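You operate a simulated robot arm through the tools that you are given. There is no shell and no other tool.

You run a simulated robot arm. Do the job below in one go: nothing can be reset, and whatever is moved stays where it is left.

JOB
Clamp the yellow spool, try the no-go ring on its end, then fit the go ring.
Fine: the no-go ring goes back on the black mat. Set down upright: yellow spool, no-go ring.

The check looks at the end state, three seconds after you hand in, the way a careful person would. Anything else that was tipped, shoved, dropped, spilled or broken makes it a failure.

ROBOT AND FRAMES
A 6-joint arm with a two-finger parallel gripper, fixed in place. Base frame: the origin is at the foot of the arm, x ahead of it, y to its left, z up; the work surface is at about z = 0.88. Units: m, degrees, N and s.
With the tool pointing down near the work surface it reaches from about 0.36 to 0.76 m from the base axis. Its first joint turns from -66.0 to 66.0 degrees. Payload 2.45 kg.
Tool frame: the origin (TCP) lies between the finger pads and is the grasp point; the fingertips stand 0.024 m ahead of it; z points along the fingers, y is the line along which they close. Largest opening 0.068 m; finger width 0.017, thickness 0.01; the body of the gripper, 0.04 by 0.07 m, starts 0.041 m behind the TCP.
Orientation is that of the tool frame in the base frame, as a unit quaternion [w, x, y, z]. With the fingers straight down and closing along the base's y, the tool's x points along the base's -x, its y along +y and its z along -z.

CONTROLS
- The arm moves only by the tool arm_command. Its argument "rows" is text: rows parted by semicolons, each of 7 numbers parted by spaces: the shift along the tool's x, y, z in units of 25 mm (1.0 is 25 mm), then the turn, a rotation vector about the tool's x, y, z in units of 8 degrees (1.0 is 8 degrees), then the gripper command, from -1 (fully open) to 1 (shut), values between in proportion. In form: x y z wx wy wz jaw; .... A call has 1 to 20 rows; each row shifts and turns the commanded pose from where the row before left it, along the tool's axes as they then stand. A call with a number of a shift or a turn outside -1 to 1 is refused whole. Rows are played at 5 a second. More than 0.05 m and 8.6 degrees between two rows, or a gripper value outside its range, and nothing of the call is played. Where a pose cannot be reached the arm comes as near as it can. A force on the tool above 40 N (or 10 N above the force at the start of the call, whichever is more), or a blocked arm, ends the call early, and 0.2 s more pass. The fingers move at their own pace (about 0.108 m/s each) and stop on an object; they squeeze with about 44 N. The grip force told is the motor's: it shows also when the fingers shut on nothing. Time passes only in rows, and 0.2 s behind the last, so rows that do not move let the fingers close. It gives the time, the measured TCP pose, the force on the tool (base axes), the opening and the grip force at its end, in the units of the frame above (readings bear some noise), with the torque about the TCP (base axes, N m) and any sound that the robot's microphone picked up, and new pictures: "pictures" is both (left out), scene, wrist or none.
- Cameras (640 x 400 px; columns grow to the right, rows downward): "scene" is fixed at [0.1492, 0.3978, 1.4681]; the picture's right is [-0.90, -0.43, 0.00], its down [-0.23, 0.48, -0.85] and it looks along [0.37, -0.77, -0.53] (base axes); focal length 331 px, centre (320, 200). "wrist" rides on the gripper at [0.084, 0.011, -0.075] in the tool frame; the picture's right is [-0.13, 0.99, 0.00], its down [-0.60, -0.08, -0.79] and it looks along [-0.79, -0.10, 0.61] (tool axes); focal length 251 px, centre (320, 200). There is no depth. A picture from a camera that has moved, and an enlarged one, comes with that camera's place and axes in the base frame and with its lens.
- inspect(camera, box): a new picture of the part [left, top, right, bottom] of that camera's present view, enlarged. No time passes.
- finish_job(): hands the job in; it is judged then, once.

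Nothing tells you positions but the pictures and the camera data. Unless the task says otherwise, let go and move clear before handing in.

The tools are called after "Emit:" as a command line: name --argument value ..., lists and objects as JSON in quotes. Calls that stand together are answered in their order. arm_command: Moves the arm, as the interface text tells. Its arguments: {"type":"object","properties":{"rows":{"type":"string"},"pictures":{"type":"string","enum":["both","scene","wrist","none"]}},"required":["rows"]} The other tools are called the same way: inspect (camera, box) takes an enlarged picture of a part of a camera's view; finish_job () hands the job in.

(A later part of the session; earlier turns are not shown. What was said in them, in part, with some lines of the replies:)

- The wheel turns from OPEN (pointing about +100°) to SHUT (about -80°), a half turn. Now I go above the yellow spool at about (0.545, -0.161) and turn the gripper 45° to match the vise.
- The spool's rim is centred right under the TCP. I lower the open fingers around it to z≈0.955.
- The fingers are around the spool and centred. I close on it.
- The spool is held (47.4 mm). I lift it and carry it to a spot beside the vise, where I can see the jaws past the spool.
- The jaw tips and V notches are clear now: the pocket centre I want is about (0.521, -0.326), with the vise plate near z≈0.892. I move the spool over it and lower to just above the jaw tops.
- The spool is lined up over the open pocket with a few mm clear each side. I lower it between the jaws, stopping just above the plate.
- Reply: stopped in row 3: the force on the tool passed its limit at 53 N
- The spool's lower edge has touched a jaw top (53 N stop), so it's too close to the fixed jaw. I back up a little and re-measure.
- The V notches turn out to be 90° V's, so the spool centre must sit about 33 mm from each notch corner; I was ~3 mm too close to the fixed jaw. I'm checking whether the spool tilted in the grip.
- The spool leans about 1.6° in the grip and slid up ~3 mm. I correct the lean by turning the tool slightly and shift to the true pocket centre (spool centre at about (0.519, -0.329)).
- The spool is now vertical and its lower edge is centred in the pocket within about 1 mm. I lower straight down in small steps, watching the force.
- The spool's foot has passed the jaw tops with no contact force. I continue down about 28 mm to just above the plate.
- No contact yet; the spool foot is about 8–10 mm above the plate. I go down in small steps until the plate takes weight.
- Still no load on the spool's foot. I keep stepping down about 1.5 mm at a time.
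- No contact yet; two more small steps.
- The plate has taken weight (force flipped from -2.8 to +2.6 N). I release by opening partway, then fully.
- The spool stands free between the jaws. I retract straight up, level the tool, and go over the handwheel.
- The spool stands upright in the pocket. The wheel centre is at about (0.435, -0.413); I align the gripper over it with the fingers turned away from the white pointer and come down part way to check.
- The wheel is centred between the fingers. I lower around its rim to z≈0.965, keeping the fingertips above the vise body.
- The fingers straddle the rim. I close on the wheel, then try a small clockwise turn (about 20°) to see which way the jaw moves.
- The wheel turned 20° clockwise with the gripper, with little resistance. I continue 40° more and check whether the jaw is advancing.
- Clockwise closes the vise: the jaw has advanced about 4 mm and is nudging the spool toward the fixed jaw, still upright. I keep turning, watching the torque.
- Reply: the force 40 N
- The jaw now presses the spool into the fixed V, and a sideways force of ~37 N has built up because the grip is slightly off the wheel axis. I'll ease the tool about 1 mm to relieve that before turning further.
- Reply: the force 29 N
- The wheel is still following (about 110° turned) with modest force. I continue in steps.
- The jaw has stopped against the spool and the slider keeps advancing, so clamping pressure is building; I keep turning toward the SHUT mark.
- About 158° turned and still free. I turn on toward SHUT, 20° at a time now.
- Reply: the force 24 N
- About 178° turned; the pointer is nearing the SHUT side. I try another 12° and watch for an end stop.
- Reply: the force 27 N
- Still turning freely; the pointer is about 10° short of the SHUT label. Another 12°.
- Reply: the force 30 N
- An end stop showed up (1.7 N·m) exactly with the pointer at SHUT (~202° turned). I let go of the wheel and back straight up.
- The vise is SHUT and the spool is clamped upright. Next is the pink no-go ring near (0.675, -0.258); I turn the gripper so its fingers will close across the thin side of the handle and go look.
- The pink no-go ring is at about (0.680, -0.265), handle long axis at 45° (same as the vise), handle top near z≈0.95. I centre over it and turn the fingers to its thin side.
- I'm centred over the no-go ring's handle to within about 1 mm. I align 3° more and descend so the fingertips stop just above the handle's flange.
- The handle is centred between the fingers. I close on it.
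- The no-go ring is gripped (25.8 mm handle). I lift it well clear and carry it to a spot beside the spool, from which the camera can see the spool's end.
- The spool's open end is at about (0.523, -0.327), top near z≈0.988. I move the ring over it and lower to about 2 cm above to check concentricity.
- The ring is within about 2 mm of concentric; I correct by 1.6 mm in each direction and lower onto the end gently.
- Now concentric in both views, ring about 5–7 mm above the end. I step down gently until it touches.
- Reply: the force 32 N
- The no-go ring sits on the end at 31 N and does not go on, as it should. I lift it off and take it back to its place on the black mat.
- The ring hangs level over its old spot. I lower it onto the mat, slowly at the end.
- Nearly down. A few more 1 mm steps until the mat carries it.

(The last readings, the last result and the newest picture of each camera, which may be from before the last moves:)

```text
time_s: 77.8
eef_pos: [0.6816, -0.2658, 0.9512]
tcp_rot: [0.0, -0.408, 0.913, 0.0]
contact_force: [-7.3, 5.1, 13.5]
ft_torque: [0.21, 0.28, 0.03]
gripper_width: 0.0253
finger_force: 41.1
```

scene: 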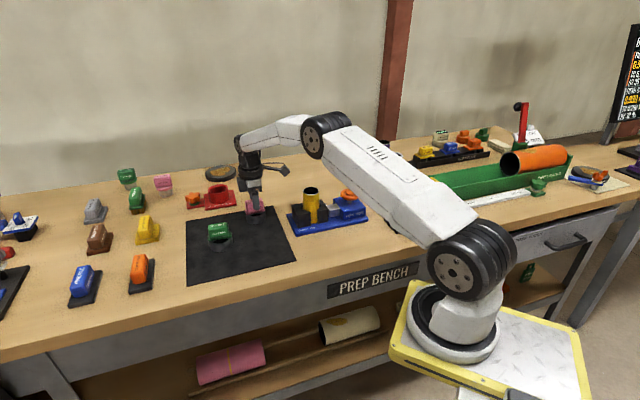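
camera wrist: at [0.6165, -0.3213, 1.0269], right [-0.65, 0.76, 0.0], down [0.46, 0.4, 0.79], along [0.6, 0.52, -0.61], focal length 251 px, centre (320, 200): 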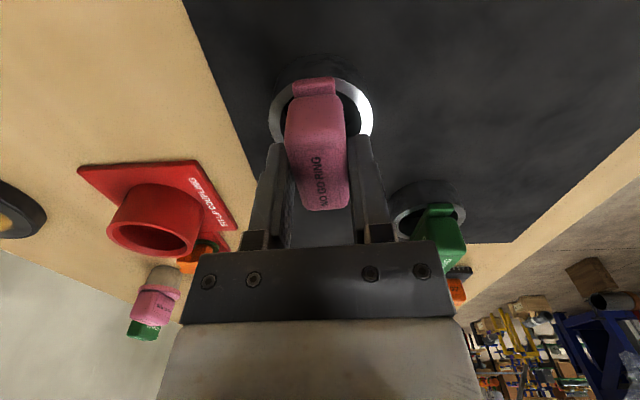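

The ring is firmly on the mat. I ease off slightly, open, and back straight up.

Emit:
arm_command --rows "0 0 -0.04 0 0 0 1;0 0 0 0 0 0 0.1;0 0 0 0 0 0 -0.3;0 0 0 0 0 0 -1;0 0 0 0 0 0 -1" --pictures "none"

Emit:
arm_command --rows "0 0 -0.4 0 0 0 -1;0 0 -0.9 0 0 0 -1;0 0 -1 0 0 0 -1;0 0 -1 0 0 0 -1;0 0 -1 0 0 0 -1;0 0 0 0 0 0 -1" --pictures "both"

Emit:
inspect --camera "scene" --box '[185, 180, 305, 255]'

Emit:
inspect --camera "wrist" --box '[280, 80, 480, 205]'

```text
time_s: 79.0
eef_pos: [0.6816, -0.2653, 0.9506]
tcp_rot: [-0.001, -0.408, 0.913, -0.001]
contact_force: [-0.3, 0.1, -0.1]
ft_torque: [-0.02, -0.05, 0.01]
gripper_width: 0.0681
finger_force: 0.0
```

```text
time_s: 80.4
eef_pos: [0.6787, -0.2669, 1.0584]
tcp_rot: [-0.001, -0.408, 0.913, -0.002]
contact_force: [-0.5, 0.5, 0.1]
ft_torque: [-0.01, -0.03, -0.05]
gripper_width: 0.068
finger_force: 0.0
camera wrist: at [0.6159, -0.3228, 1.1316], right [-0.65, 0.76, 0.0], down [0.46, 0.4, 0.79], along [0.6, 0.52, -0.61], focal length 251 px, centre (320, 200)
```

scene: 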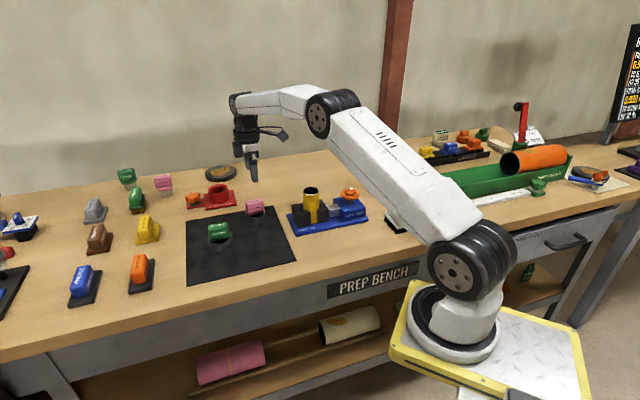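
wrist: 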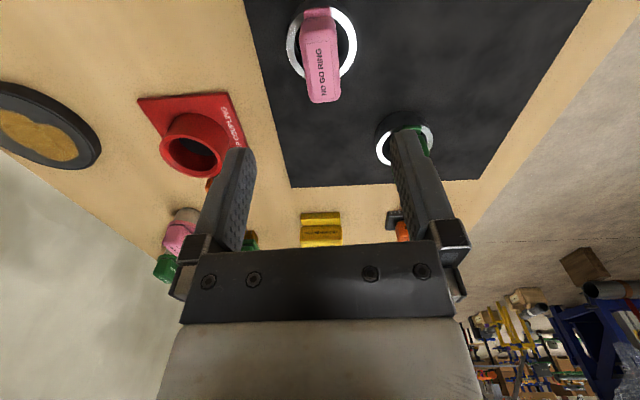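

```text
5.33 times, centred on (245, 218) of scene
camera zoom: at [0.1492, 0.3978, 1.4681], right [-0.9, -0.43, 0.0], down [-0.23, 0.48, -0.85], along [0.37, -0.77, -0.53], focal length 1764 px, centre (720, 107)
```

zoom: 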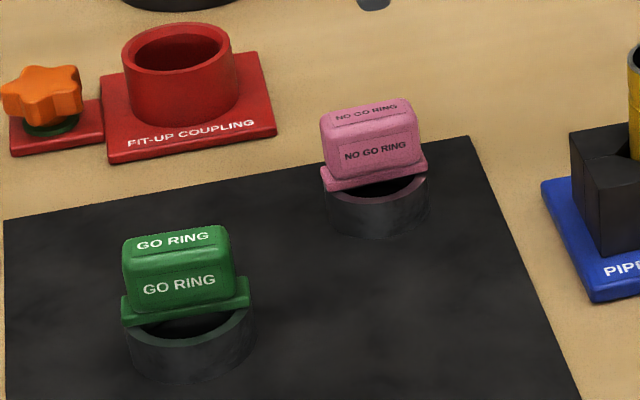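

```text
3.20 times, centred on (380, 142) of wrist
camera zoom: at [0.6159, -0.3228, 1.1316], right [-0.65, 0.76, 0.0], down [0.46, 0.4, 0.79], along [0.6, 0.52, -0.61], focal length 805 px, centre (128, 384)
```

zoom: 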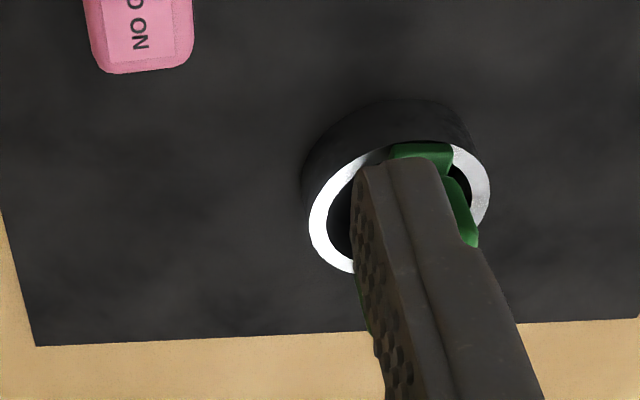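

The no-go ring is upright on the mat. Now I go over to the green go ring near (0.69, -0.12).

Emit:
arm_command --rows "-0.782 0.698 0 0 0 0 -1;-0.782 0.698 0 0 0 0 -1;-0.782 0.698 0 0 0 0 -1;-0.782 0.698 0 0 0 0 -1;-0.782 0.698 0 0 0 0 -1;0 0 0 0 0 0 -1;0 0 0 0 0 0 -1" --pictures "both"

Emit:
inspect --camera "wrist" --box '[200, 0, 440, 150]'

```text
time_s: 82.0
eef_pos: [0.6796, -0.1329, 1.0563]
tcp_rot: [0.0, -0.409, 0.913, -0.001]
contact_force: [0.4, -0.2, -0.5]
ft_torque: [-0.03, 0.01, -0.03]
gripper_width: 0.0679
finger_force: 0.0
camera wrist: at [0.616, -0.1888, 1.1302], right [-0.65, 0.76, 0.0], down [0.46, 0.4, 0.79], along [0.6, 0.52, -0.61], focal length 251 px, centre (320, 200)
```

scene: 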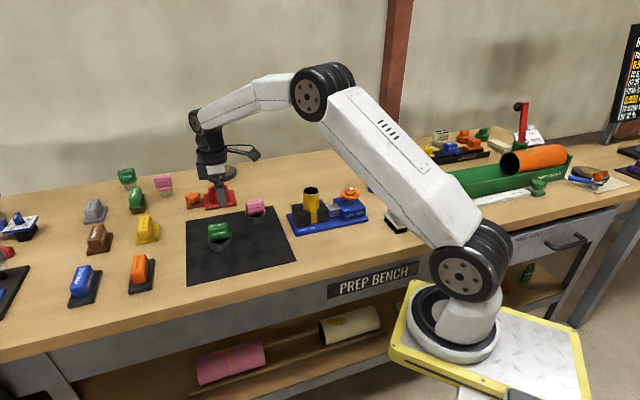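
wrist: 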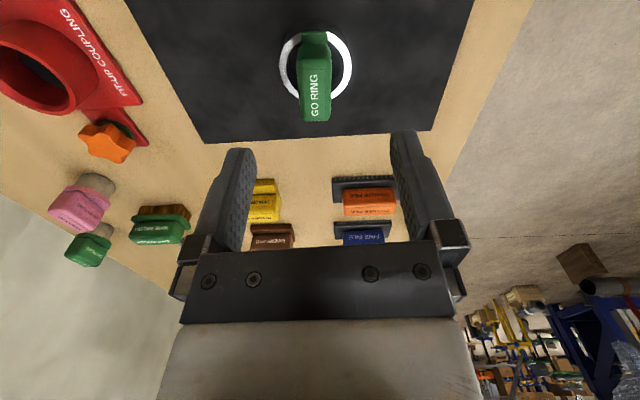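

```text
2.67 times, centred on (320, 75) of wrist
camera zoom: at [0.616, -0.1888, 1.1302], right [-0.65, 0.76, 0.0], down [0.46, 0.4, 0.79], along [0.6, 0.52, -0.61], focal length 670 px, centre (320, 533)
```

zoom: 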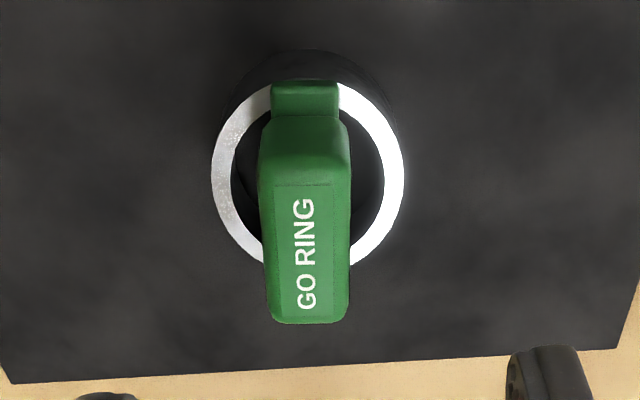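

The go ring is at about (0.699, -0.122), handle axis at ~42°. I centre over it, turn 6.5° to match, and come down part way.

Emit:
arm_command --rows "-0.824 -0.264 0 0 0 0 -1;0 0 0 0 0 0.81 -1;0 0 0.8 0 0 0 -1;0 0 0.8 0 0 0 -1;0 0 0 0 0 0 -1;0 0 0 0 0 0 -1" --pictures "both"

Emit:
inspect --camera "wrist" --box '[200, 0, 440, 150]'

Emit:
inspect --camera "scene" --box '[190, 185, 270, 255]'

```text
time_s: 83.4
eef_pos: [0.6991, -0.1232, 1.0161]
tcp_rot: [0.0, -0.356, 0.934, -0.001]
contact_force: [0.2, -0.6, -0.6]
ft_torque: [0.02, 0.0, 0.0]
gripper_width: 0.0678
finger_force: 0.1
camera wrist: at [0.6294, -0.1712, 1.0898], right [-0.56, 0.83, 0.0], down [0.5, 0.34, 0.79], along [0.66, 0.45, -0.61], focal length 251 px, centre (320, 200)
```

scene: 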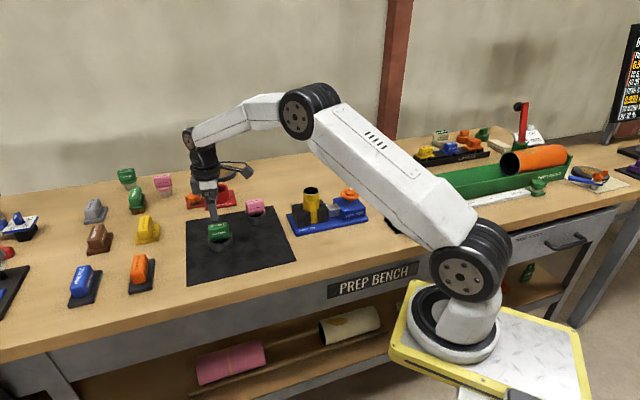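
wrist: 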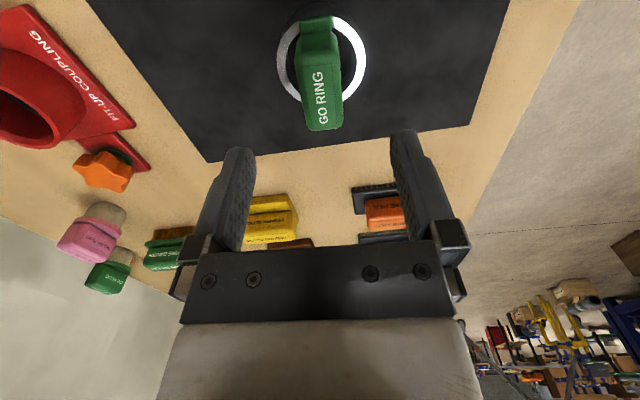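

```text
2.67 times, centred on (320, 75) of wrist
camera zoom: at [0.6294, -0.1712, 1.0898], right [-0.56, 0.83, 0.0], down [0.5, 0.34, 0.79], along [0.66, 0.45, -0.61], focal length 670 px, centre (320, 533)
```

zoom: 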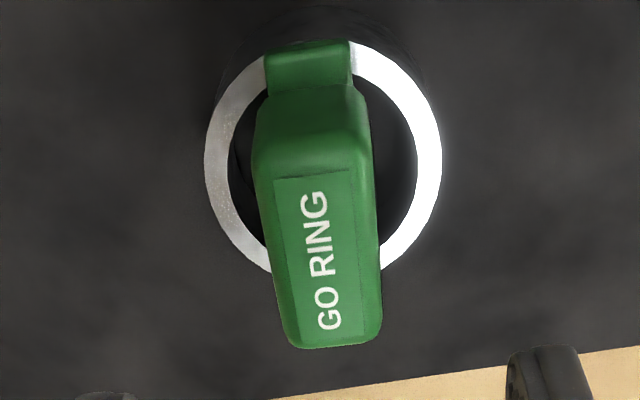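

```text
5.71 times, centred on (230, 220) of scene
camera zoom: at [0.1492, 0.3978, 1.4681], right [-0.9, -0.43, 0.0], down [-0.23, 0.48, -0.85], along [0.37, -0.77, -0.53], focal length 1890 px, centre (834, 86)
```

zoom: 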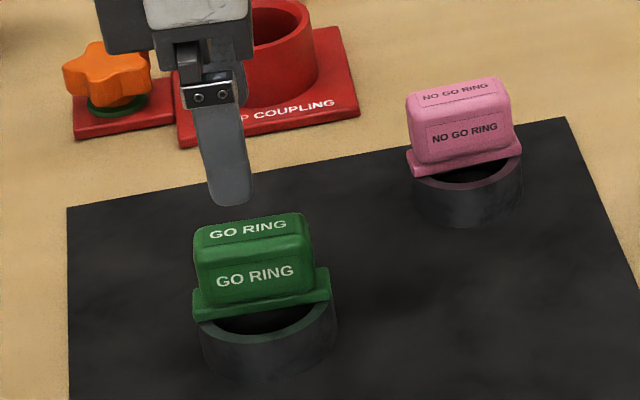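

Aligned within about 1 mm and 2°. I lower and grip the go ring's handle.

Emit:
arm_command --rows "0 0.02 0.9 0 0 0 -1;0 0 0.9 0 0 0 -1;0 0 0.5 0 0 0 -1;0 0 0.3 0 0 0 -1;0 0 0 0 0 0 -1;0 0 0 0 0 0 -1" --pictures "both"

Emit:
inspect --camera "scene" --box '[190, 185, 270, 255]'

Emit:
inspect --camera "wrist" --box '[200, 50, 440, 250]'

```text
time_s: 84.8
eef_pos: [0.6998, -0.1241, 0.9508]
tcp_rot: [0.0, -0.356, 0.935, -0.001]
contact_force: [-0.1, 0.2, 0.6]
ft_torque: [-0.04, 0.01, -0.01]
gripper_width: 0.0681
finger_force: 0.0
camera wrist: at [0.6299, -0.1724, 1.0243], right [-0.56, 0.83, 0.0], down [0.5, 0.34, 0.79], along [0.66, 0.45, -0.61], focal length 251 px, centre (320, 200)
```

scene: 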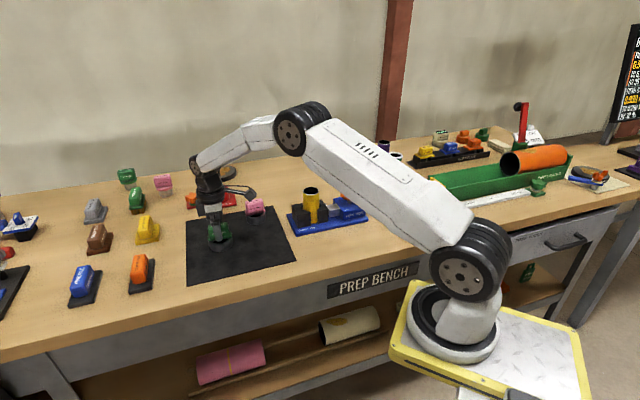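
wrist: 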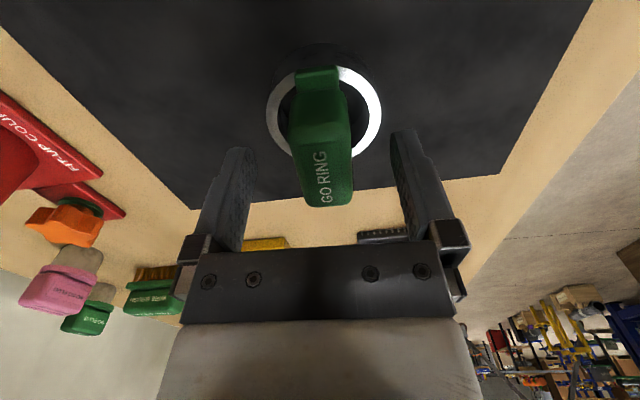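

```text
5.71 times, centred on (230, 220) of scene
camera zoom: at [0.1492, 0.3978, 1.4681], right [-0.9, -0.43, 0.0], down [-0.23, 0.48, -0.85], along [0.37, -0.77, -0.53], focal length 1890 px, centre (834, 86)
```

zoom: 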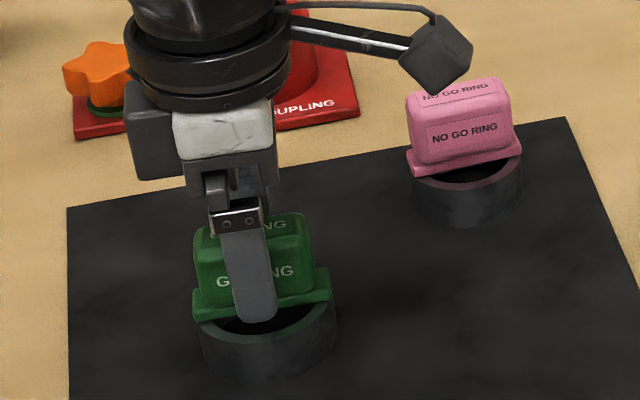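

```text
2.00 times, centred on (320, 150) of wrist
camera zoom: at [0.6299, -0.1724, 1.0243], right [-0.56, 0.83, 0.0], down [0.5, 0.34, 0.79], along [0.66, 0.45, -0.61], focal length 503 px, centre (320, 300)
```

zoom: 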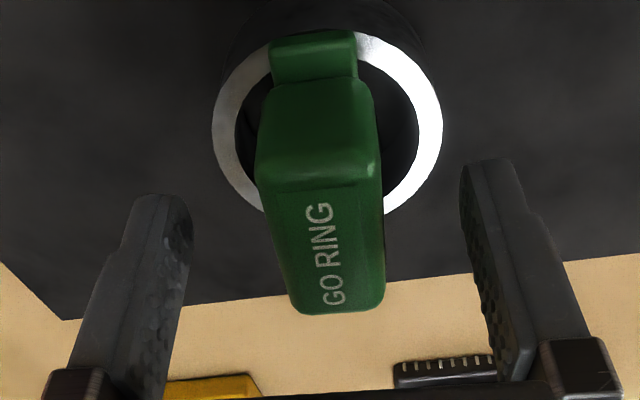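

I nudge 1.2 mm sideways to centre the handle between the fingers and close.

Emit:
arm_command --rows "0 0.05 0 0 0 0 -1;0 0 0 0 0 0 1;0 0 0 0 0 0 1;0 0 0 0 0 0 1;0 0 0 0 0 0 1" --pictures "wrist"

```text
time_s: 86.0
eef_pos: [0.6995, -0.1226, 0.9503]
tcp_rot: [0.001, -0.356, 0.934, -0.002]
contact_force: [-1.3, 1.6, 1.8]
ft_torque: [0.04, 0.02, -0.01]
gripper_width: 0.0252
finger_force: 40.5
camera wrist: at [0.629, -0.1706, 1.0252], right [-0.56, 0.83, 0.0], down [0.5, 0.34, 0.79], along [0.66, 0.45, -0.61], focal length 251 px, centre (320, 200)
```

wrist: 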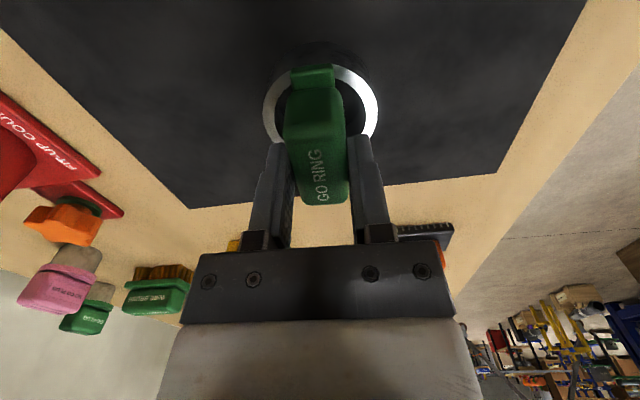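

The go ring is gripped (25 mm handle). I lift it high and carry it over the spool's end.

Emit:
arm_command --rows "0 0 -0.4 0 0 0 1;0 0 -0.9 0 0 0 1;0 0 -1 0 0 0 1;0 0 -1 0 0 0 1;0 0 -1 0 0 0 1;0 0 -1 0 0 0 1;0 0 -1 0 0 0 1;0 0 -0.9 0 0 0 1;0.976 -0.1255 0 0 0 0 1;0.976 -0.1255 0 0 0 0 1;0.976 -0.1255 0 0 0 0 1;0.976 -0.1255 0 0 0 0 1;0.976 -0.1255 0 0 0 0 1;0.976 -0.1255 0 0 0 0 1;0.976 -0.1255 0 0 0 0 1;0.976 -0.1255 0 0 0 0 1;0.976 -0.1255 0 0 0 0 1;0.976 -0.1255 0 0 0 0 1;0.976 -0.1255 0 0 0 0 1;0 0 0 0 0 0 1" --pictures "none"

Emit:
arm_command --rows "0 0 0.7 0 0 0 1;0 0 0.7 0 0 0 1;0 0 0.5 0 0 0 1;0 0 0 0 0 0 1;0 0 0 0 0 0 1" --pictures "both"

Emit:
inspect --camera "wrist" --box '[220, 0, 420, 125]'

Emit:
inspect --camera "scene" --box '[293, 165, 341, 213]'

```text
time_s: 90.2
eef_pos: [0.52, -0.3276, 1.1312]
tcp_rot: [0.0, -0.356, 0.934, 0.0]
contact_force: [0.0, 0.4, -1.2]
ft_torque: [0.02, 0.0, -0.02]
gripper_width: 0.0253
finger_force: 40.3
```

```text
time_s: 91.4
eef_pos: [0.5204, -0.3261, 1.0847]
tcp_rot: [0.0, -0.356, 0.934, -0.001]
contact_force: [0.3, 1.1, -2.1]
ft_torque: [0.03, -0.02, 0.0]
gripper_width: 0.026
finger_force: 40.8
camera wrist: at [0.451, -0.3742, 1.1583], right [-0.56, 0.83, 0.0], down [0.5, 0.34, 0.79], along [0.66, 0.45, -0.61], focal length 251 px, centre (320, 200)
```

scene: 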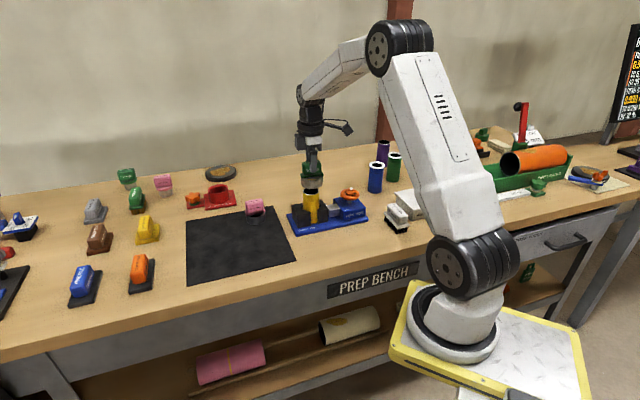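
wrist: 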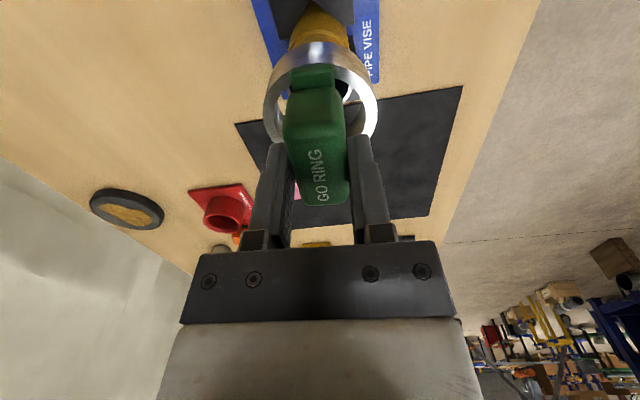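

```text
3.20 times, centred on (320, 62) of wrist
camera zoom: at [0.451, -0.3742, 1.1583], right [-0.56, 0.83, 0.0], down [0.5, 0.34, 0.79], along [0.66, 0.45, -0.61], focal length 805 px, centre (320, 640)
```

zoom: 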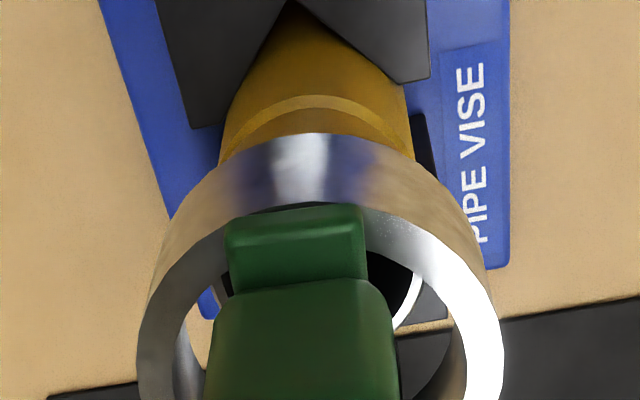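

```text
8.33 times, centred on (317, 189) of scene
camera zoom: at [0.1493, 0.3978, 1.4681], right [-0.9, -0.43, 0.0], down [-0.23, 0.48, -0.85], along [0.37, -0.77, -0.53], focal length 2756 px, centre (345, 292)
```

zoom: 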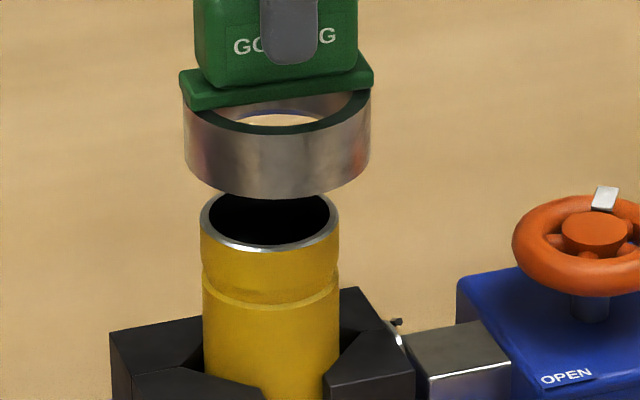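

The go ring is about 2 cm above the spool's end. I'm measuring its concentricity more finely before lowering.

Emit:
inspect --camera "scene" --box '[300, 172, 332, 204]'

Emit:
inspect --camera "wrist" --box '[256, 30, 384, 140]'

```text
12.50 times, centred on (316, 188) of scene
camera zoom: at [0.1493, 0.3978, 1.4681], right [-0.9, -0.43, 0.0], down [-0.23, 0.48, -0.85], along [0.37, -0.77, -0.53], focal length 4134 px, centre (370, 350)
```

zoom: 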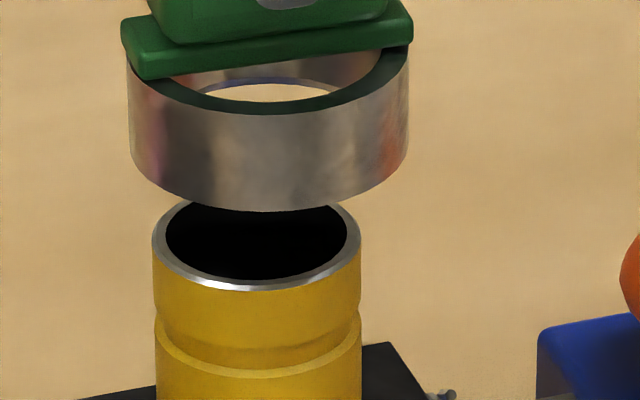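

```text
3.64 times, centred on (320, 85) of wrist
camera zoom: at [0.451, -0.3742, 1.1583], right [-0.56, 0.83, 0.0], down [0.5, 0.34, 0.79], along [0.66, 0.45, -0.61], focal length 914 px, centre (320, 618)
```

zoom: 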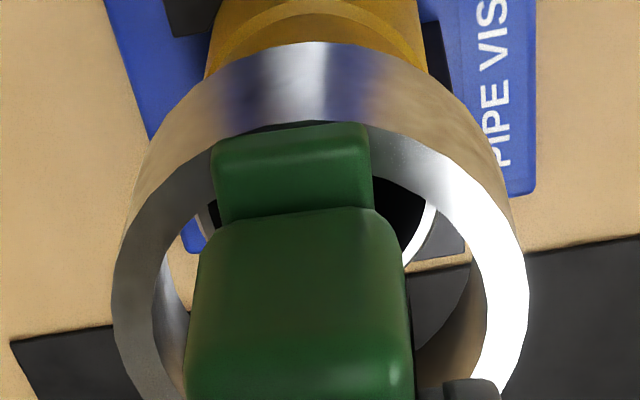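

The ring must shift about 3 mm toward the fixed jaw and 1 mm sideways. I apply that and go down 20 mm to re-check.

Emit:
arm_command --rows "-0.113 -0.055 0 0 0 0 1;0 0 0.4 0 0 0 1;0 0 0.4 0 0 0 1;0 0 0 0 0 0 1;0 0 0 0 0 0 1" --pictures "both"

Emit:
inspect --camera "scene" --box '[300, 172, 332, 204]'

Emit:
inspect --camera "wrist" --box '[256, 30, 384, 140]'

```text
time_s: 92.6
eef_pos: [0.5233, -0.3253, 1.0635]
tcp_rot: [-0.001, -0.356, 0.934, -0.002]
contact_force: [0.0, 0.4, -1.7]
ft_torque: [0.03, 0.03, -0.06]
gripper_width: 0.0254
finger_force: 40.8
camera wrist: at [0.4534, -0.3734, 1.1382], right [-0.56, 0.83, 0.0], down [0.5, 0.34, 0.79], along [0.66, 0.45, -0.61], focal length 251 px, centre (320, 200)
```

scene: 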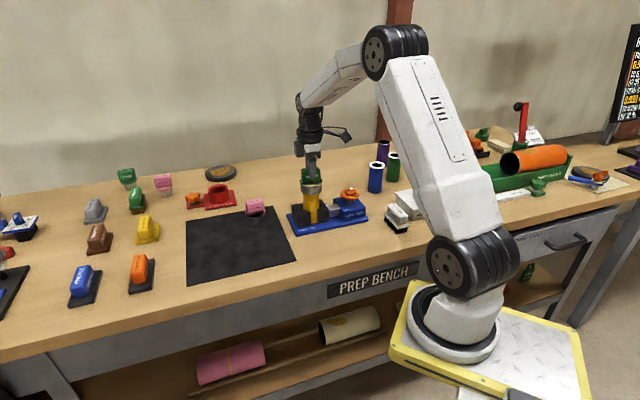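
wrist: 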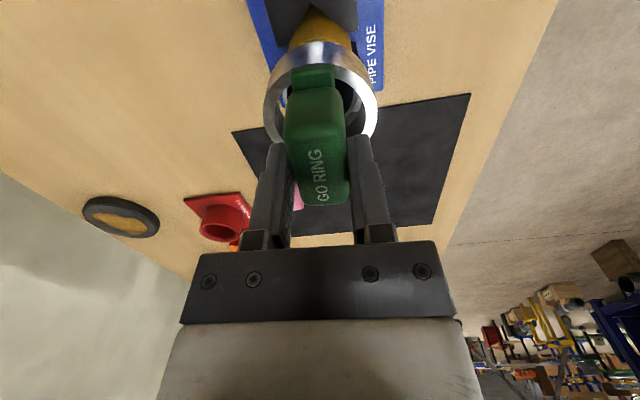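

```text
12.50 times, centred on (316, 188) of scene
camera zoom: at [0.1493, 0.3978, 1.4681], right [-0.9, -0.43, 0.0], down [-0.23, 0.48, -0.85], along [0.37, -0.77, -0.53], focal length 4134 px, centre (370, 350)
```

zoom: 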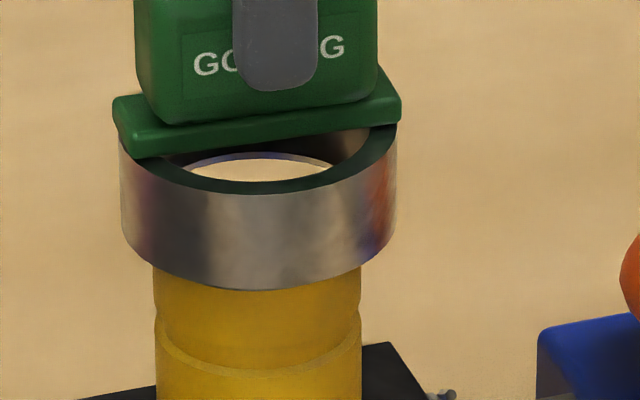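

```text
3.64 times, centred on (320, 85) of wrist
camera zoom: at [0.4534, -0.3734, 1.1382], right [-0.56, 0.83, 0.0], down [0.5, 0.34, 0.79], along [0.66, 0.45, -0.61], focal length 914 px, centre (320, 618)
```

zoom: 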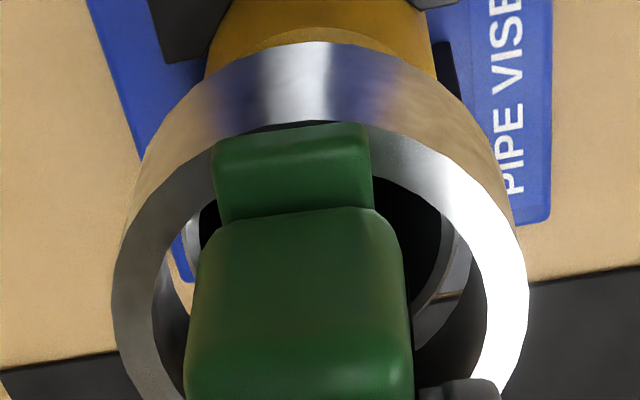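

Emit:
inspect --camera "wrist" --box '[280, 0, 360, 50]'

Emit:
inspect --camera "wrist" --box '[256, 60, 384, 140]'

Emit:
inspect --camera "scene" --box '[305, 184, 327, 206]'

```text
8.00 times, centred on (320, 25) of wrist
camera zoom: at [0.4534, -0.3734, 1.1382], right [-0.56, 0.83, 0.0], down [0.5, 0.34, 0.79], along [0.66, 0.45, -0.61], focal length 2012 px, centre (320, 1600)
```

zoom: 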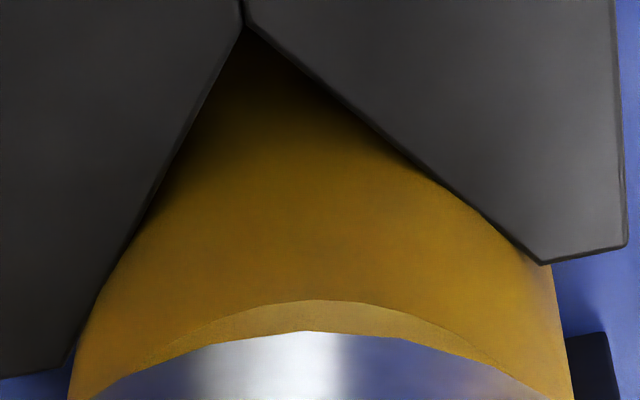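

```text
5.00 times, centred on (320, 100) of wrist
camera zoom: at [0.4534, -0.3734, 1.1382], right [-0.56, 0.83, 0.0], down [0.5, 0.34, 0.79], along [0.66, 0.45, -0.61], focal length 1257 px, centre (320, 700)
```

zoom: 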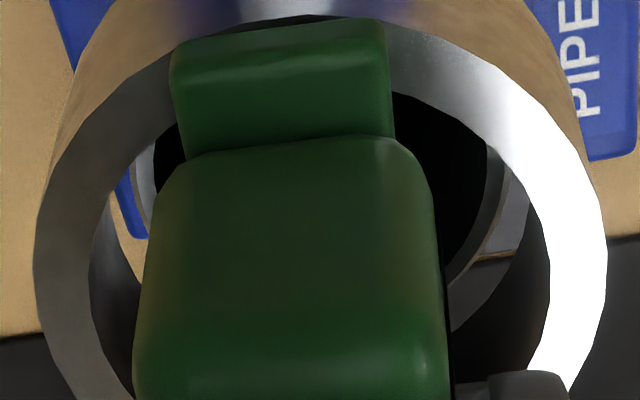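

```text
16.00 times, centred on (316, 195) of scene
camera zoom: at [0.1493, 0.3978, 1.4681], right [-0.9, -0.43, 0.0], down [-0.23, 0.48, -0.85], along [0.37, -0.77, -0.53], focal length 5291 px, centre (384, 280)
```

zoom: 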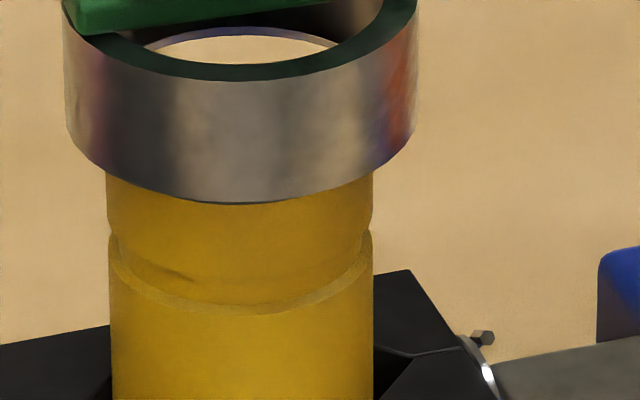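

Ring and spool are concentric within about 0.5 mm in both views. I lower gently; the go ring should slip over the end.

Emit:
arm_command --rows "0 0 0.06 0 0 0 1;0 0 0.06 0 0 0 1;0 0 0 0 0 0 1" --pictures "none"

Emit:
arm_command --rows "0 0 0.06 0 0 0 1;0 0 0.06 0 0 0 1;0 0 0 0 0 0 1" --pictures "none"

Emit:
arm_command --rows "0 0 0.06 0 0 0 1;0 0 0 0 0 0 1" --pictures "scene"

Emit:
inspect --camera "scene" --box '[300, 172, 332, 214]'

```text
time_s: 93.4
eef_pos: [0.5238, -0.3249, 1.0615]
tcp_rot: [-0.002, -0.356, 0.935, 0.0]
contact_force: [0.8, -0.1, -2.3]
ft_torque: [-0.01, 0.01, 0.0]
gripper_width: 0.0256
finger_force: 41.1
```

```text
time_s: 94.2
eef_pos: [0.5234, -0.3245, 1.0578]
tcp_rot: [-0.001, -0.355, 0.935, -0.002]
contact_force: [-0.9, 0.3, -1.5]
ft_torque: [0.01, 0.02, 0.02]
gripper_width: 0.0254
finger_force: 41.3
```

```text
time_s: 94.8
eef_pos: [0.5232, -0.3255, 1.0579]
tcp_rot: [0.001, -0.356, 0.934, -0.001]
contact_force: [1.0, -0.1, -1.3]
ft_torque: [0.02, -0.03, 0.0]
gripper_width: 0.0256
finger_force: 41.4
```

scene: 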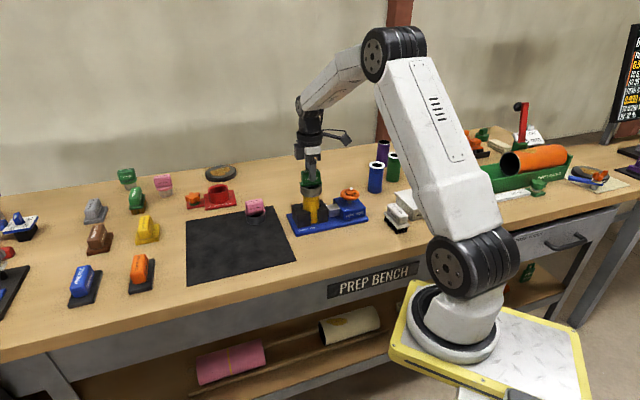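

```text
9.52 times, centred on (316, 193) of scene
camera zoom: at [0.1493, 0.3978, 1.4681], right [-0.9, -0.43, 0.0], down [-0.23, 0.48, -0.85], along [0.37, -0.77, -0.53], focal length 3150 px, centre (358, 267)
```

zoom: 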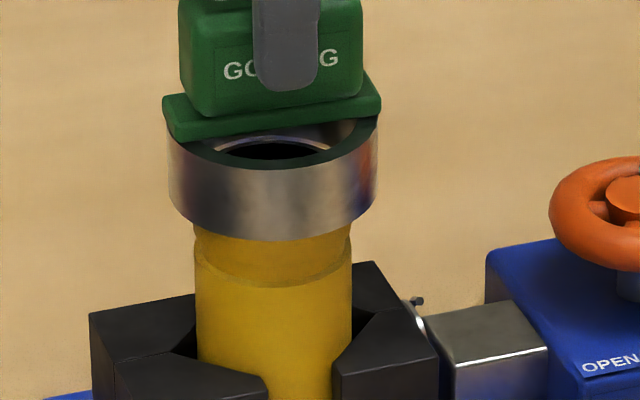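

No contact at the height where the no-go ring stopped; I continue down in small steps.

Emit:
arm_command --rows "0 0 0.06 0 0 0 1;0 0 0 0 0 0 1" --pictures "none"

Emit:
arm_command --rows "0 0 0.06 0 0 0 1;0 0 0 0 0 0 1" --pictures "none"

Emit:
arm_command --rows "0 0 0.06 0 0 0 1;0 0 0 0 0 0 1" --pictures "none"

```text
time_s: 95.4
eef_pos: [0.524, -0.3243, 1.0556]
tcp_rot: [0.0, -0.355, 0.935, -0.001]
contact_force: [-0.2, -0.3, -1.6]
ft_torque: [0.01, 0.01, 0.0]
gripper_width: 0.0254
finger_force: 41.2
```

```text
time_s: 96.0
eef_pos: [0.5239, -0.3254, 1.055]
tcp_rot: [-0.001, -0.355, 0.935, -0.001]
contact_force: [-0.3, 0.0, -1.6]
ft_torque: [-0.02, 0.03, 0.0]
gripper_width: 0.0256
finger_force: 40.6
```

```text
time_s: 96.6
eef_pos: [0.5241, -0.3254, 1.0534]
tcp_rot: [-0.001, -0.356, 0.935, -0.001]
contact_force: [0.1, 0.0, -1.4]
ft_torque: [0.06, -0.05, 0.02]
gripper_width: 0.0255
finger_force: 40.9
```

The ring is sliding over the end without force. I continue lowering until it seats.

Emit:
arm_command --rows "0 0 0.08 0 0 0 1;0 0 0.08 0 0 0 1;0 0 0 0 0 0 1" --pictures "none"

Emit:
arm_command --rows "0 0 0.08 0 0 0 1;0 0 0.08 0 0 0 1;0 0 0 0 0 0 1" --pictures "both"

Emit:
inspect --camera "scene" --box '[300, 172, 332, 214]'

```text
time_s: 97.4
eef_pos: [0.5247, -0.3261, 1.0493]
tcp_rot: [-0.001, -0.356, 0.934, -0.001]
contact_force: [-0.1, -0.2, -2.2]
ft_torque: [-0.02, 0.02, -0.02]
gripper_width: 0.0257
finger_force: 41.1
```

```text
time_s: 98.2
eef_pos: [0.5234, -0.3253, 1.0454]
tcp_rot: [-0.002, -0.356, 0.934, -0.001]
contact_force: [-0.7, -0.2, -1.9]
ft_torque: [0.0, -0.02, -0.01]
gripper_width: 0.0255
finger_force: 41.2
camera wrist: at [0.4539, -0.3737, 1.1185], right [-0.56, 0.83, 0.0], down [0.5, 0.34, 0.79], along [0.66, 0.45, -0.61], focal length 251 px, centre (320, 200)
```

scene: 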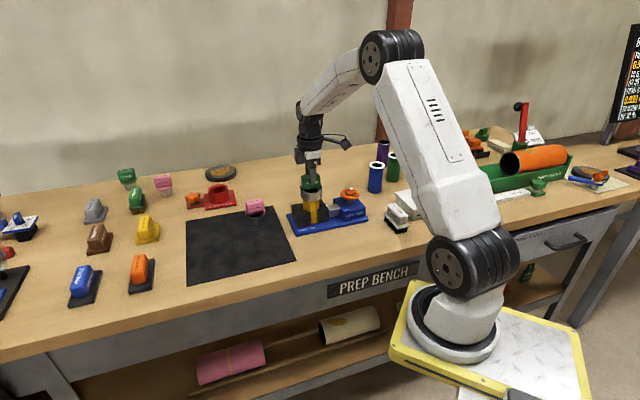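
wrist: 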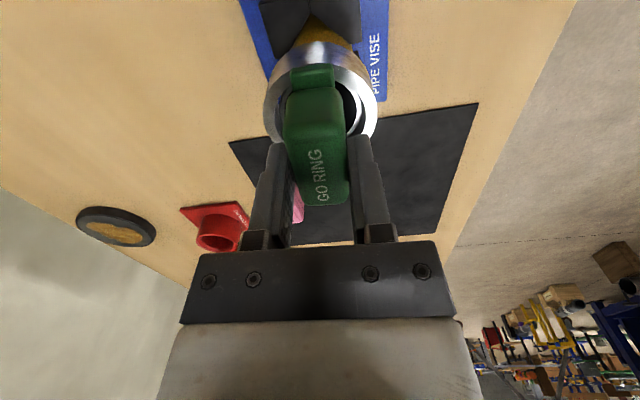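

```text
9.52 times, centred on (316, 193) of scene
camera zoom: at [0.1493, 0.3978, 1.4681], right [-0.9, -0.43, 0.0], down [-0.23, 0.48, -0.85], along [0.37, -0.77, -0.53], focal length 3150 px, centre (358, 267)
```

zoom: 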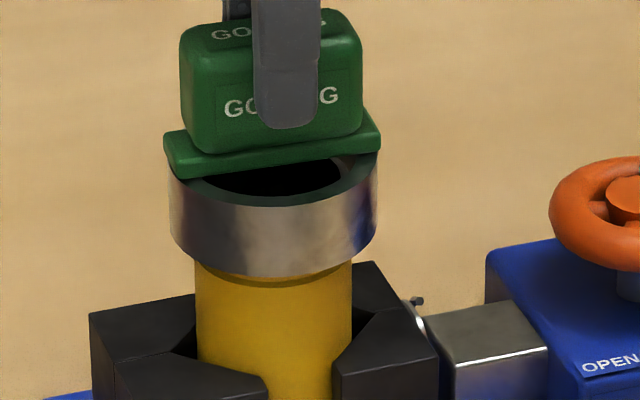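

The ring is now about 14 mm down over the end. I keep lowering in small steps to its seat.

Emit:
arm_command --rows "0 0 0.06 0 0 0 1;0 0 0.06 0 0 0 1;0 0 0 0 0 0 1" --pictures "none"

Emit:
arm_command --rows "0 0 0.05 0 0 0 1;0 0 0 0 0 0 1" --pictures "none"

Emit:
arm_command --rows "0 0 0.05 0 0 0 1;0 0 0 0 0 0 1" --pictures "none"

```text
time_s: 99.0
eef_pos: [0.5238, -0.3248, 1.041]
tcp_rot: [-0.001, -0.356, 0.935, 0.0]
contact_force: [-0.4, 0.0, -2.0]
ft_torque: [0.0, 0.01, 0.0]
gripper_width: 0.0255
finger_force: 41.1
```

```text
time_s: 99.6
eef_pos: [0.5238, -0.3256, 1.0405]
tcp_rot: [0.0, -0.356, 0.935, -0.001]
contact_force: [-0.4, 0.5, -1.1]
ft_torque: [0.02, 0.06, 0.01]
gripper_width: 0.0256
finger_force: 41.1
```

```text
time_s: 100.2
eef_pos: [0.5243, -0.3254, 1.0392]
tcp_rot: [0.001, -0.356, 0.934, -0.001]
contact_force: [0.5, -0.2, -2.2]
ft_torque: [0.03, -0.04, 0.01]
gripper_width: 0.0254
finger_force: 40.9
```

Emit:
arm_command --rows "0 0 0.05 0 0 0 1;0 0 0 0 0 0 1" --pictures "none"

Emit:
arm_command --rows "0 0 0.05 0 0 0 1;0 0 0 0 0 0 1" --pictures "none"

Emit:
arm_command --rows "0 0 0.05 0 0 0 1;0 0 0 0 0 0 1" --pictures "both"

Emit:
inspect --camera "scene" --box '[300, 172, 332, 214]'

```text
time_s: 100.8
eef_pos: [0.5242, -0.3251, 1.0389]
tcp_rot: [0.0, -0.355, 0.935, -0.001]
contact_force: [0.2, 0.7, -0.9]
ft_torque: [0.0, 0.01, -0.02]
gripper_width: 0.0254
finger_force: 41.1
```

```text
time_s: 101.4
eef_pos: [0.5232, -0.3256, 1.0368]
tcp_rot: [0.0, -0.355, 0.935, -0.001]
contact_force: [-0.8, -0.3, -1.6]
ft_torque: [0.01, 0.0, -0.04]
gripper_width: 0.0254
finger_force: 41.2
```

```text
time_s: 102.0
eef_pos: [0.5245, -0.3254, 1.0357]
tcp_rot: [0.0, -0.356, 0.935, -0.001]
contact_force: [0.6, 0.2, -1.8]
ft_torque: [0.01, 0.04, 0.0]
gripper_width: 0.0254
finger_force: 40.7
camera wrist: at [0.4539, -0.3734, 1.1098], right [-0.56, 0.83, 0.0], down [0.5, 0.34, 0.79], along [0.66, 0.45, -0.61], focal length 251 px, centre (320, 200)
```

scene: 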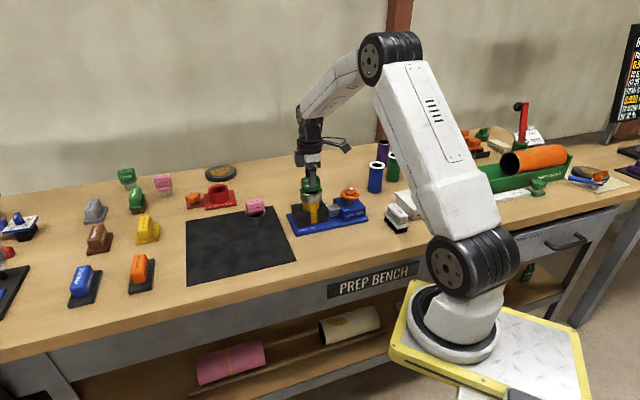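
wrist: 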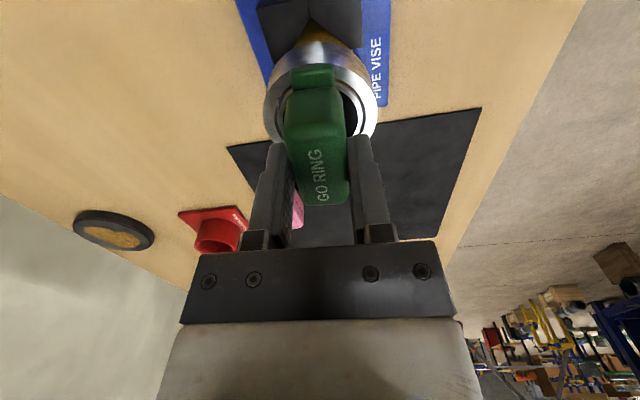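

```text
9.52 times, centred on (316, 193) of scene
camera zoom: at [0.1493, 0.3978, 1.4681], right [-0.9, -0.43, 0.0], down [-0.23, 0.48, -0.85], along [0.37, -0.77, -0.53], focal length 3150 px, centre (358, 267)
```

zoom: 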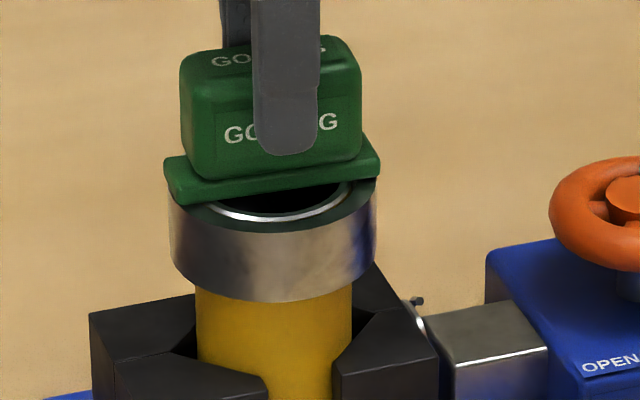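

The spool rim is nearly flush with the ring's top face. A couple more millimetres to seat.

Emit:
arm_command --rows "0 0 0.05 0 0 0 1;0 0 0 0 0 0 1" --pictures "none"

Emit:
arm_command --rows "0 0 0.05 0 0 0 1;0 0 0 0 0 0 1" --pictures "none"

Emit:
arm_command --rows "0 0 0.04 0 0 0 1;0 0 0 0 0 0 1" --pictures "none"

```text
time_s: 102.6
eef_pos: [0.5239, -0.3253, 1.0355]
tcp_rot: [0.001, -0.356, 0.935, -0.001]
contact_force: [0.4, 4.1, 12.9]
ft_torque: [0.18, 0.12, -0.04]
gripper_width: 0.0259
finger_force: 41.0
```

```text
time_s: 103.2
eef_pos: [0.5238, -0.3249, 1.0359]
tcp_rot: [0.002, -0.355, 0.935, -0.002]
contact_force: [-1.5, 6.3, 28.8]
ft_torque: [0.28, 0.29, -0.02]
gripper_width: 0.0258
finger_force: 40.7
```

```text
time_s: 103.8
eef_pos: [0.5236, -0.3253, 1.0358]
tcp_rot: [0.001, -0.357, 0.934, -0.003]
contact_force: [-1.8, 8.2, 36.2]
ft_torque: [0.21, 0.35, -0.04]
gripper_width: 0.0258
finger_force: 40.9
```

The ring has bottomed out on the spool's rim (36 N). I ease off the pressure, open the gripper and check.

Emit:
arm_command --rows "0 0 -0.1 0 0 0 1;0 0 0 0 0 0 1" --pictures "none"

Emit:
arm_command --rows "0 0 0 0 0 0 0.1;0 0 0 0 0 0 -0.3;0 0 0 0 0 0 -1;0 0 0 0 0 0 -1" --pictures "both"

Emit:
inspect --camera "scene" --box '[290, 165, 354, 225]'

```text
time_s: 104.4
eef_pos: [0.5233, -0.326, 1.0362]
tcp_rot: [0.001, -0.356, 0.934, -0.002]
contact_force: [4.9, 4.9, 19.8]
ft_torque: [0.07, -0.19, -0.02]
gripper_width: 0.0256
finger_force: 40.8
```

```text
time_s: 105.4
eef_pos: [0.524, -0.3257, 1.0354]
tcp_rot: [-0.001, -0.356, 0.935, 0.0]
contact_force: [1.1, 0.0, 0.7]
ft_torque: [0.02, 0.01, 0.01]
gripper_width: 0.0683
finger_force: 0.1
camera wrist: at [0.4533, -0.3737, 1.1087], right [-0.56, 0.83, 0.0], down [0.5, 0.34, 0.79], along [0.66, 0.45, -0.61], focal length 251 px, centre (320, 200)
```

scene: 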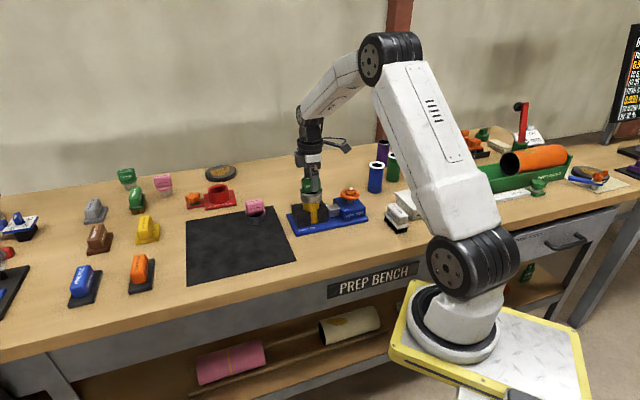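
wrist: 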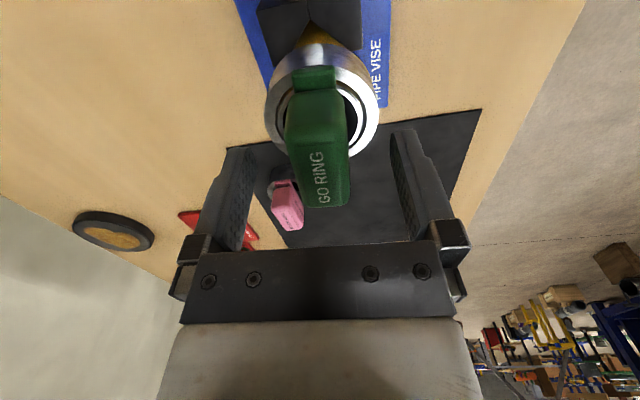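

```text
6.67 times, centred on (322, 195) of scene
camera zoom: at [0.1492, 0.3978, 1.4681], right [-0.9, -0.43, 0.0], down [-0.23, 0.48, -0.85], along [0.37, -0.77, -0.53], focal length 2205 px, centre (307, 233)
```

zoom: 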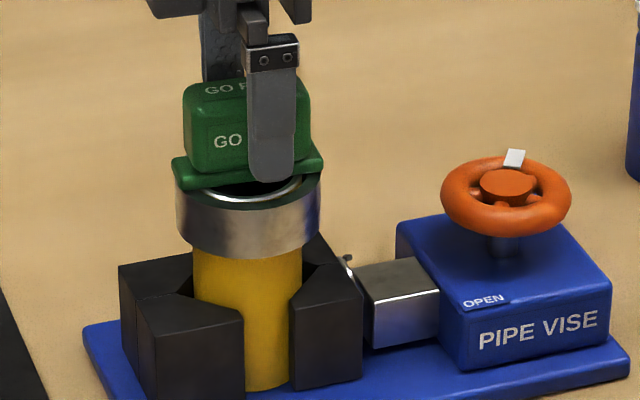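

The go ring sits fully on the clamped spool and stays there after release. I back straight up and move clear.

Emit:
arm_command --rows "0 0 -0.3 0 0 0 -1;0 0 -0.7 0 0 0 -1;0 0 -1 0 0 0 -1;0 0 -1 0 0 0 -1;0 0 -1 0 0 0 -1;0 0 -1 0 0 0 -1;0 0 -1 0 0 0 -1;0.9 0 0 0 0 0 -1;0.9 0 0 0 0 0 -1;0.9 0 0 0 0 0 -1;0.9 0 0 0 0 0 -1;0 0 0 0 0 0 -1;0 0 0 0 0 0 -1" --pictures "both"

Emit:
inspect --camera "scene" --box '[180, 165, 380, 290]'

Emit:
inspect --camera "scene" --box '[285, 170, 365, 230]'

Emit:
inspect --camera "scene" --box '[340, 120, 640, 250]'

```text
time_s: 108.2
eef_pos: [0.4561, -0.3843, 1.1844]
tcp_rot: [0.001, -0.356, 0.934, 0.0]
contact_force: [-0.4, 0.3, -0.9]
ft_torque: [0.0, -0.03, 0.0]
gripper_width: 0.0678
finger_force: 0.0
camera wrist: at [0.3865, -0.433, 1.2586], right [-0.56, 0.83, 0.0], down [0.5, 0.34, 0.79], along [0.66, 0.45, -0.61], focal length 251 px, centre (320, 200)
```

scene: 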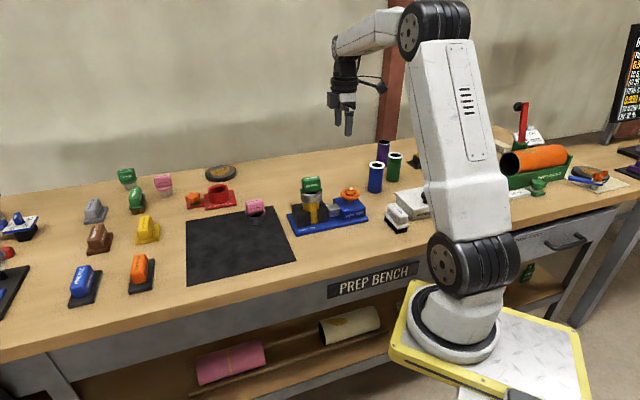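
wrist: 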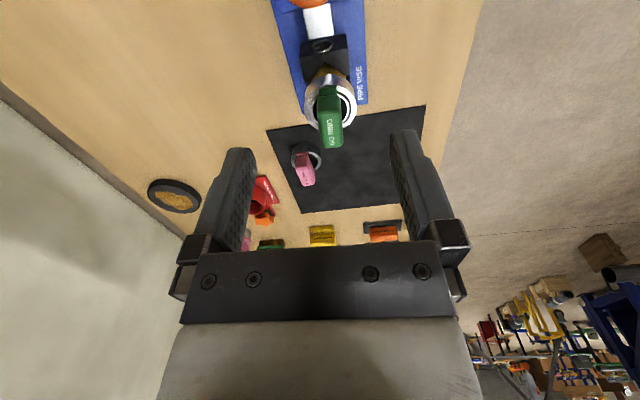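

```text
3.20 times, centred on (280, 228) of scene
camera zoom: at [0.1492, 0.3978, 1.4681], right [-0.9, -0.43, 0.0], down [-0.23, 0.48, -0.85], along [0.37, -0.77, -0.53], focal length 1058 px, centre (448, 112)
```

zoom: 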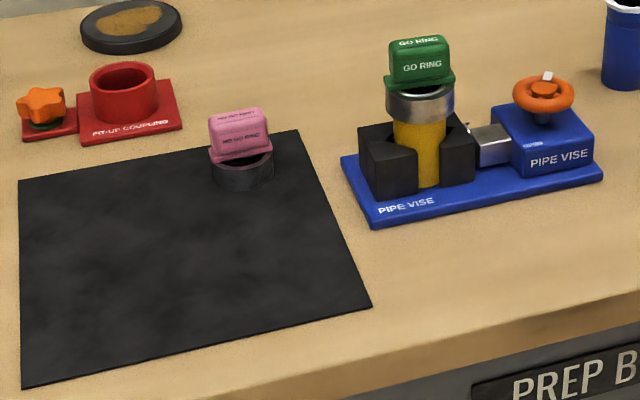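

```text
6.67 times, centred on (325, 200) of scene
camera zoom: at [0.1492, 0.3978, 1.4681], right [-0.9, -0.43, 0.0], down [-0.23, 0.48, -0.85], along [0.37, -0.77, -0.53], focal length 2205 px, centre (287, 200)
```

zoom: 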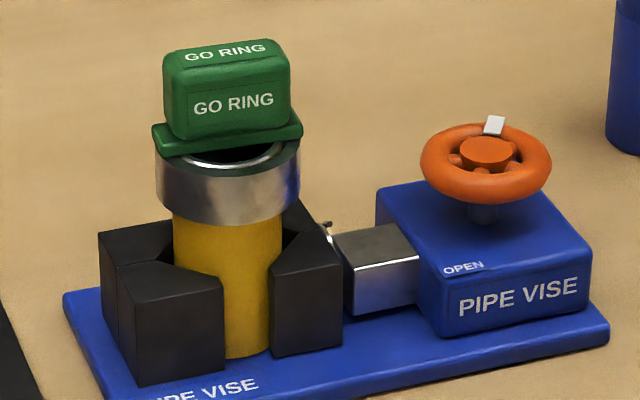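

```text
2.13 times, centred on (490, 185) of scene
camera zoom: at [0.1492, 0.3978, 1.4681], right [-0.9, -0.43, 0.0], down [-0.23, 0.48, -0.85], along [0.37, -0.77, -0.53], focal length 706 px, centre (-43, 232)
```

zoom: 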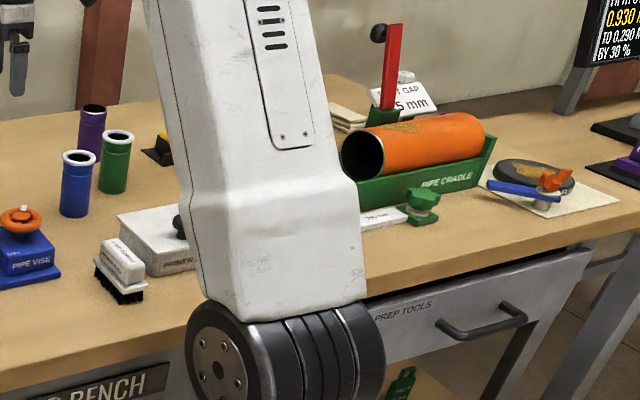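

The spool is clamped upright with the wheel at SHUT, the go ring is seated on its end, and the no-go ring stands upright on the black mat. Nothing else has been moved and the arm is clear, so I hand in the job.

Emit:
finish_job

```text
The job is handed in.
```

The job is handed in, and the last pictures showed everything in place:

- **Yellow spool:** it stands upright, clamped in the pipe vise with the handwheel turned to its stop at SHUT.
- **No-go ring:** I set it on the spool's end and pressed to about 31 N. It did not go on, as it should. It is back upright in its old place on the black mat.
- **Go ring:** it slid over the end without force and seated on the rim, and it stayed put when I let go.

While lowering the spool into the vise I touched a jaw once (a 53 N force stop). I backed off, re-centred it and lowered it without further contact. I saw no sign of damage, and nothing else on the bench was disturbed. The arm is up and clear of the work.
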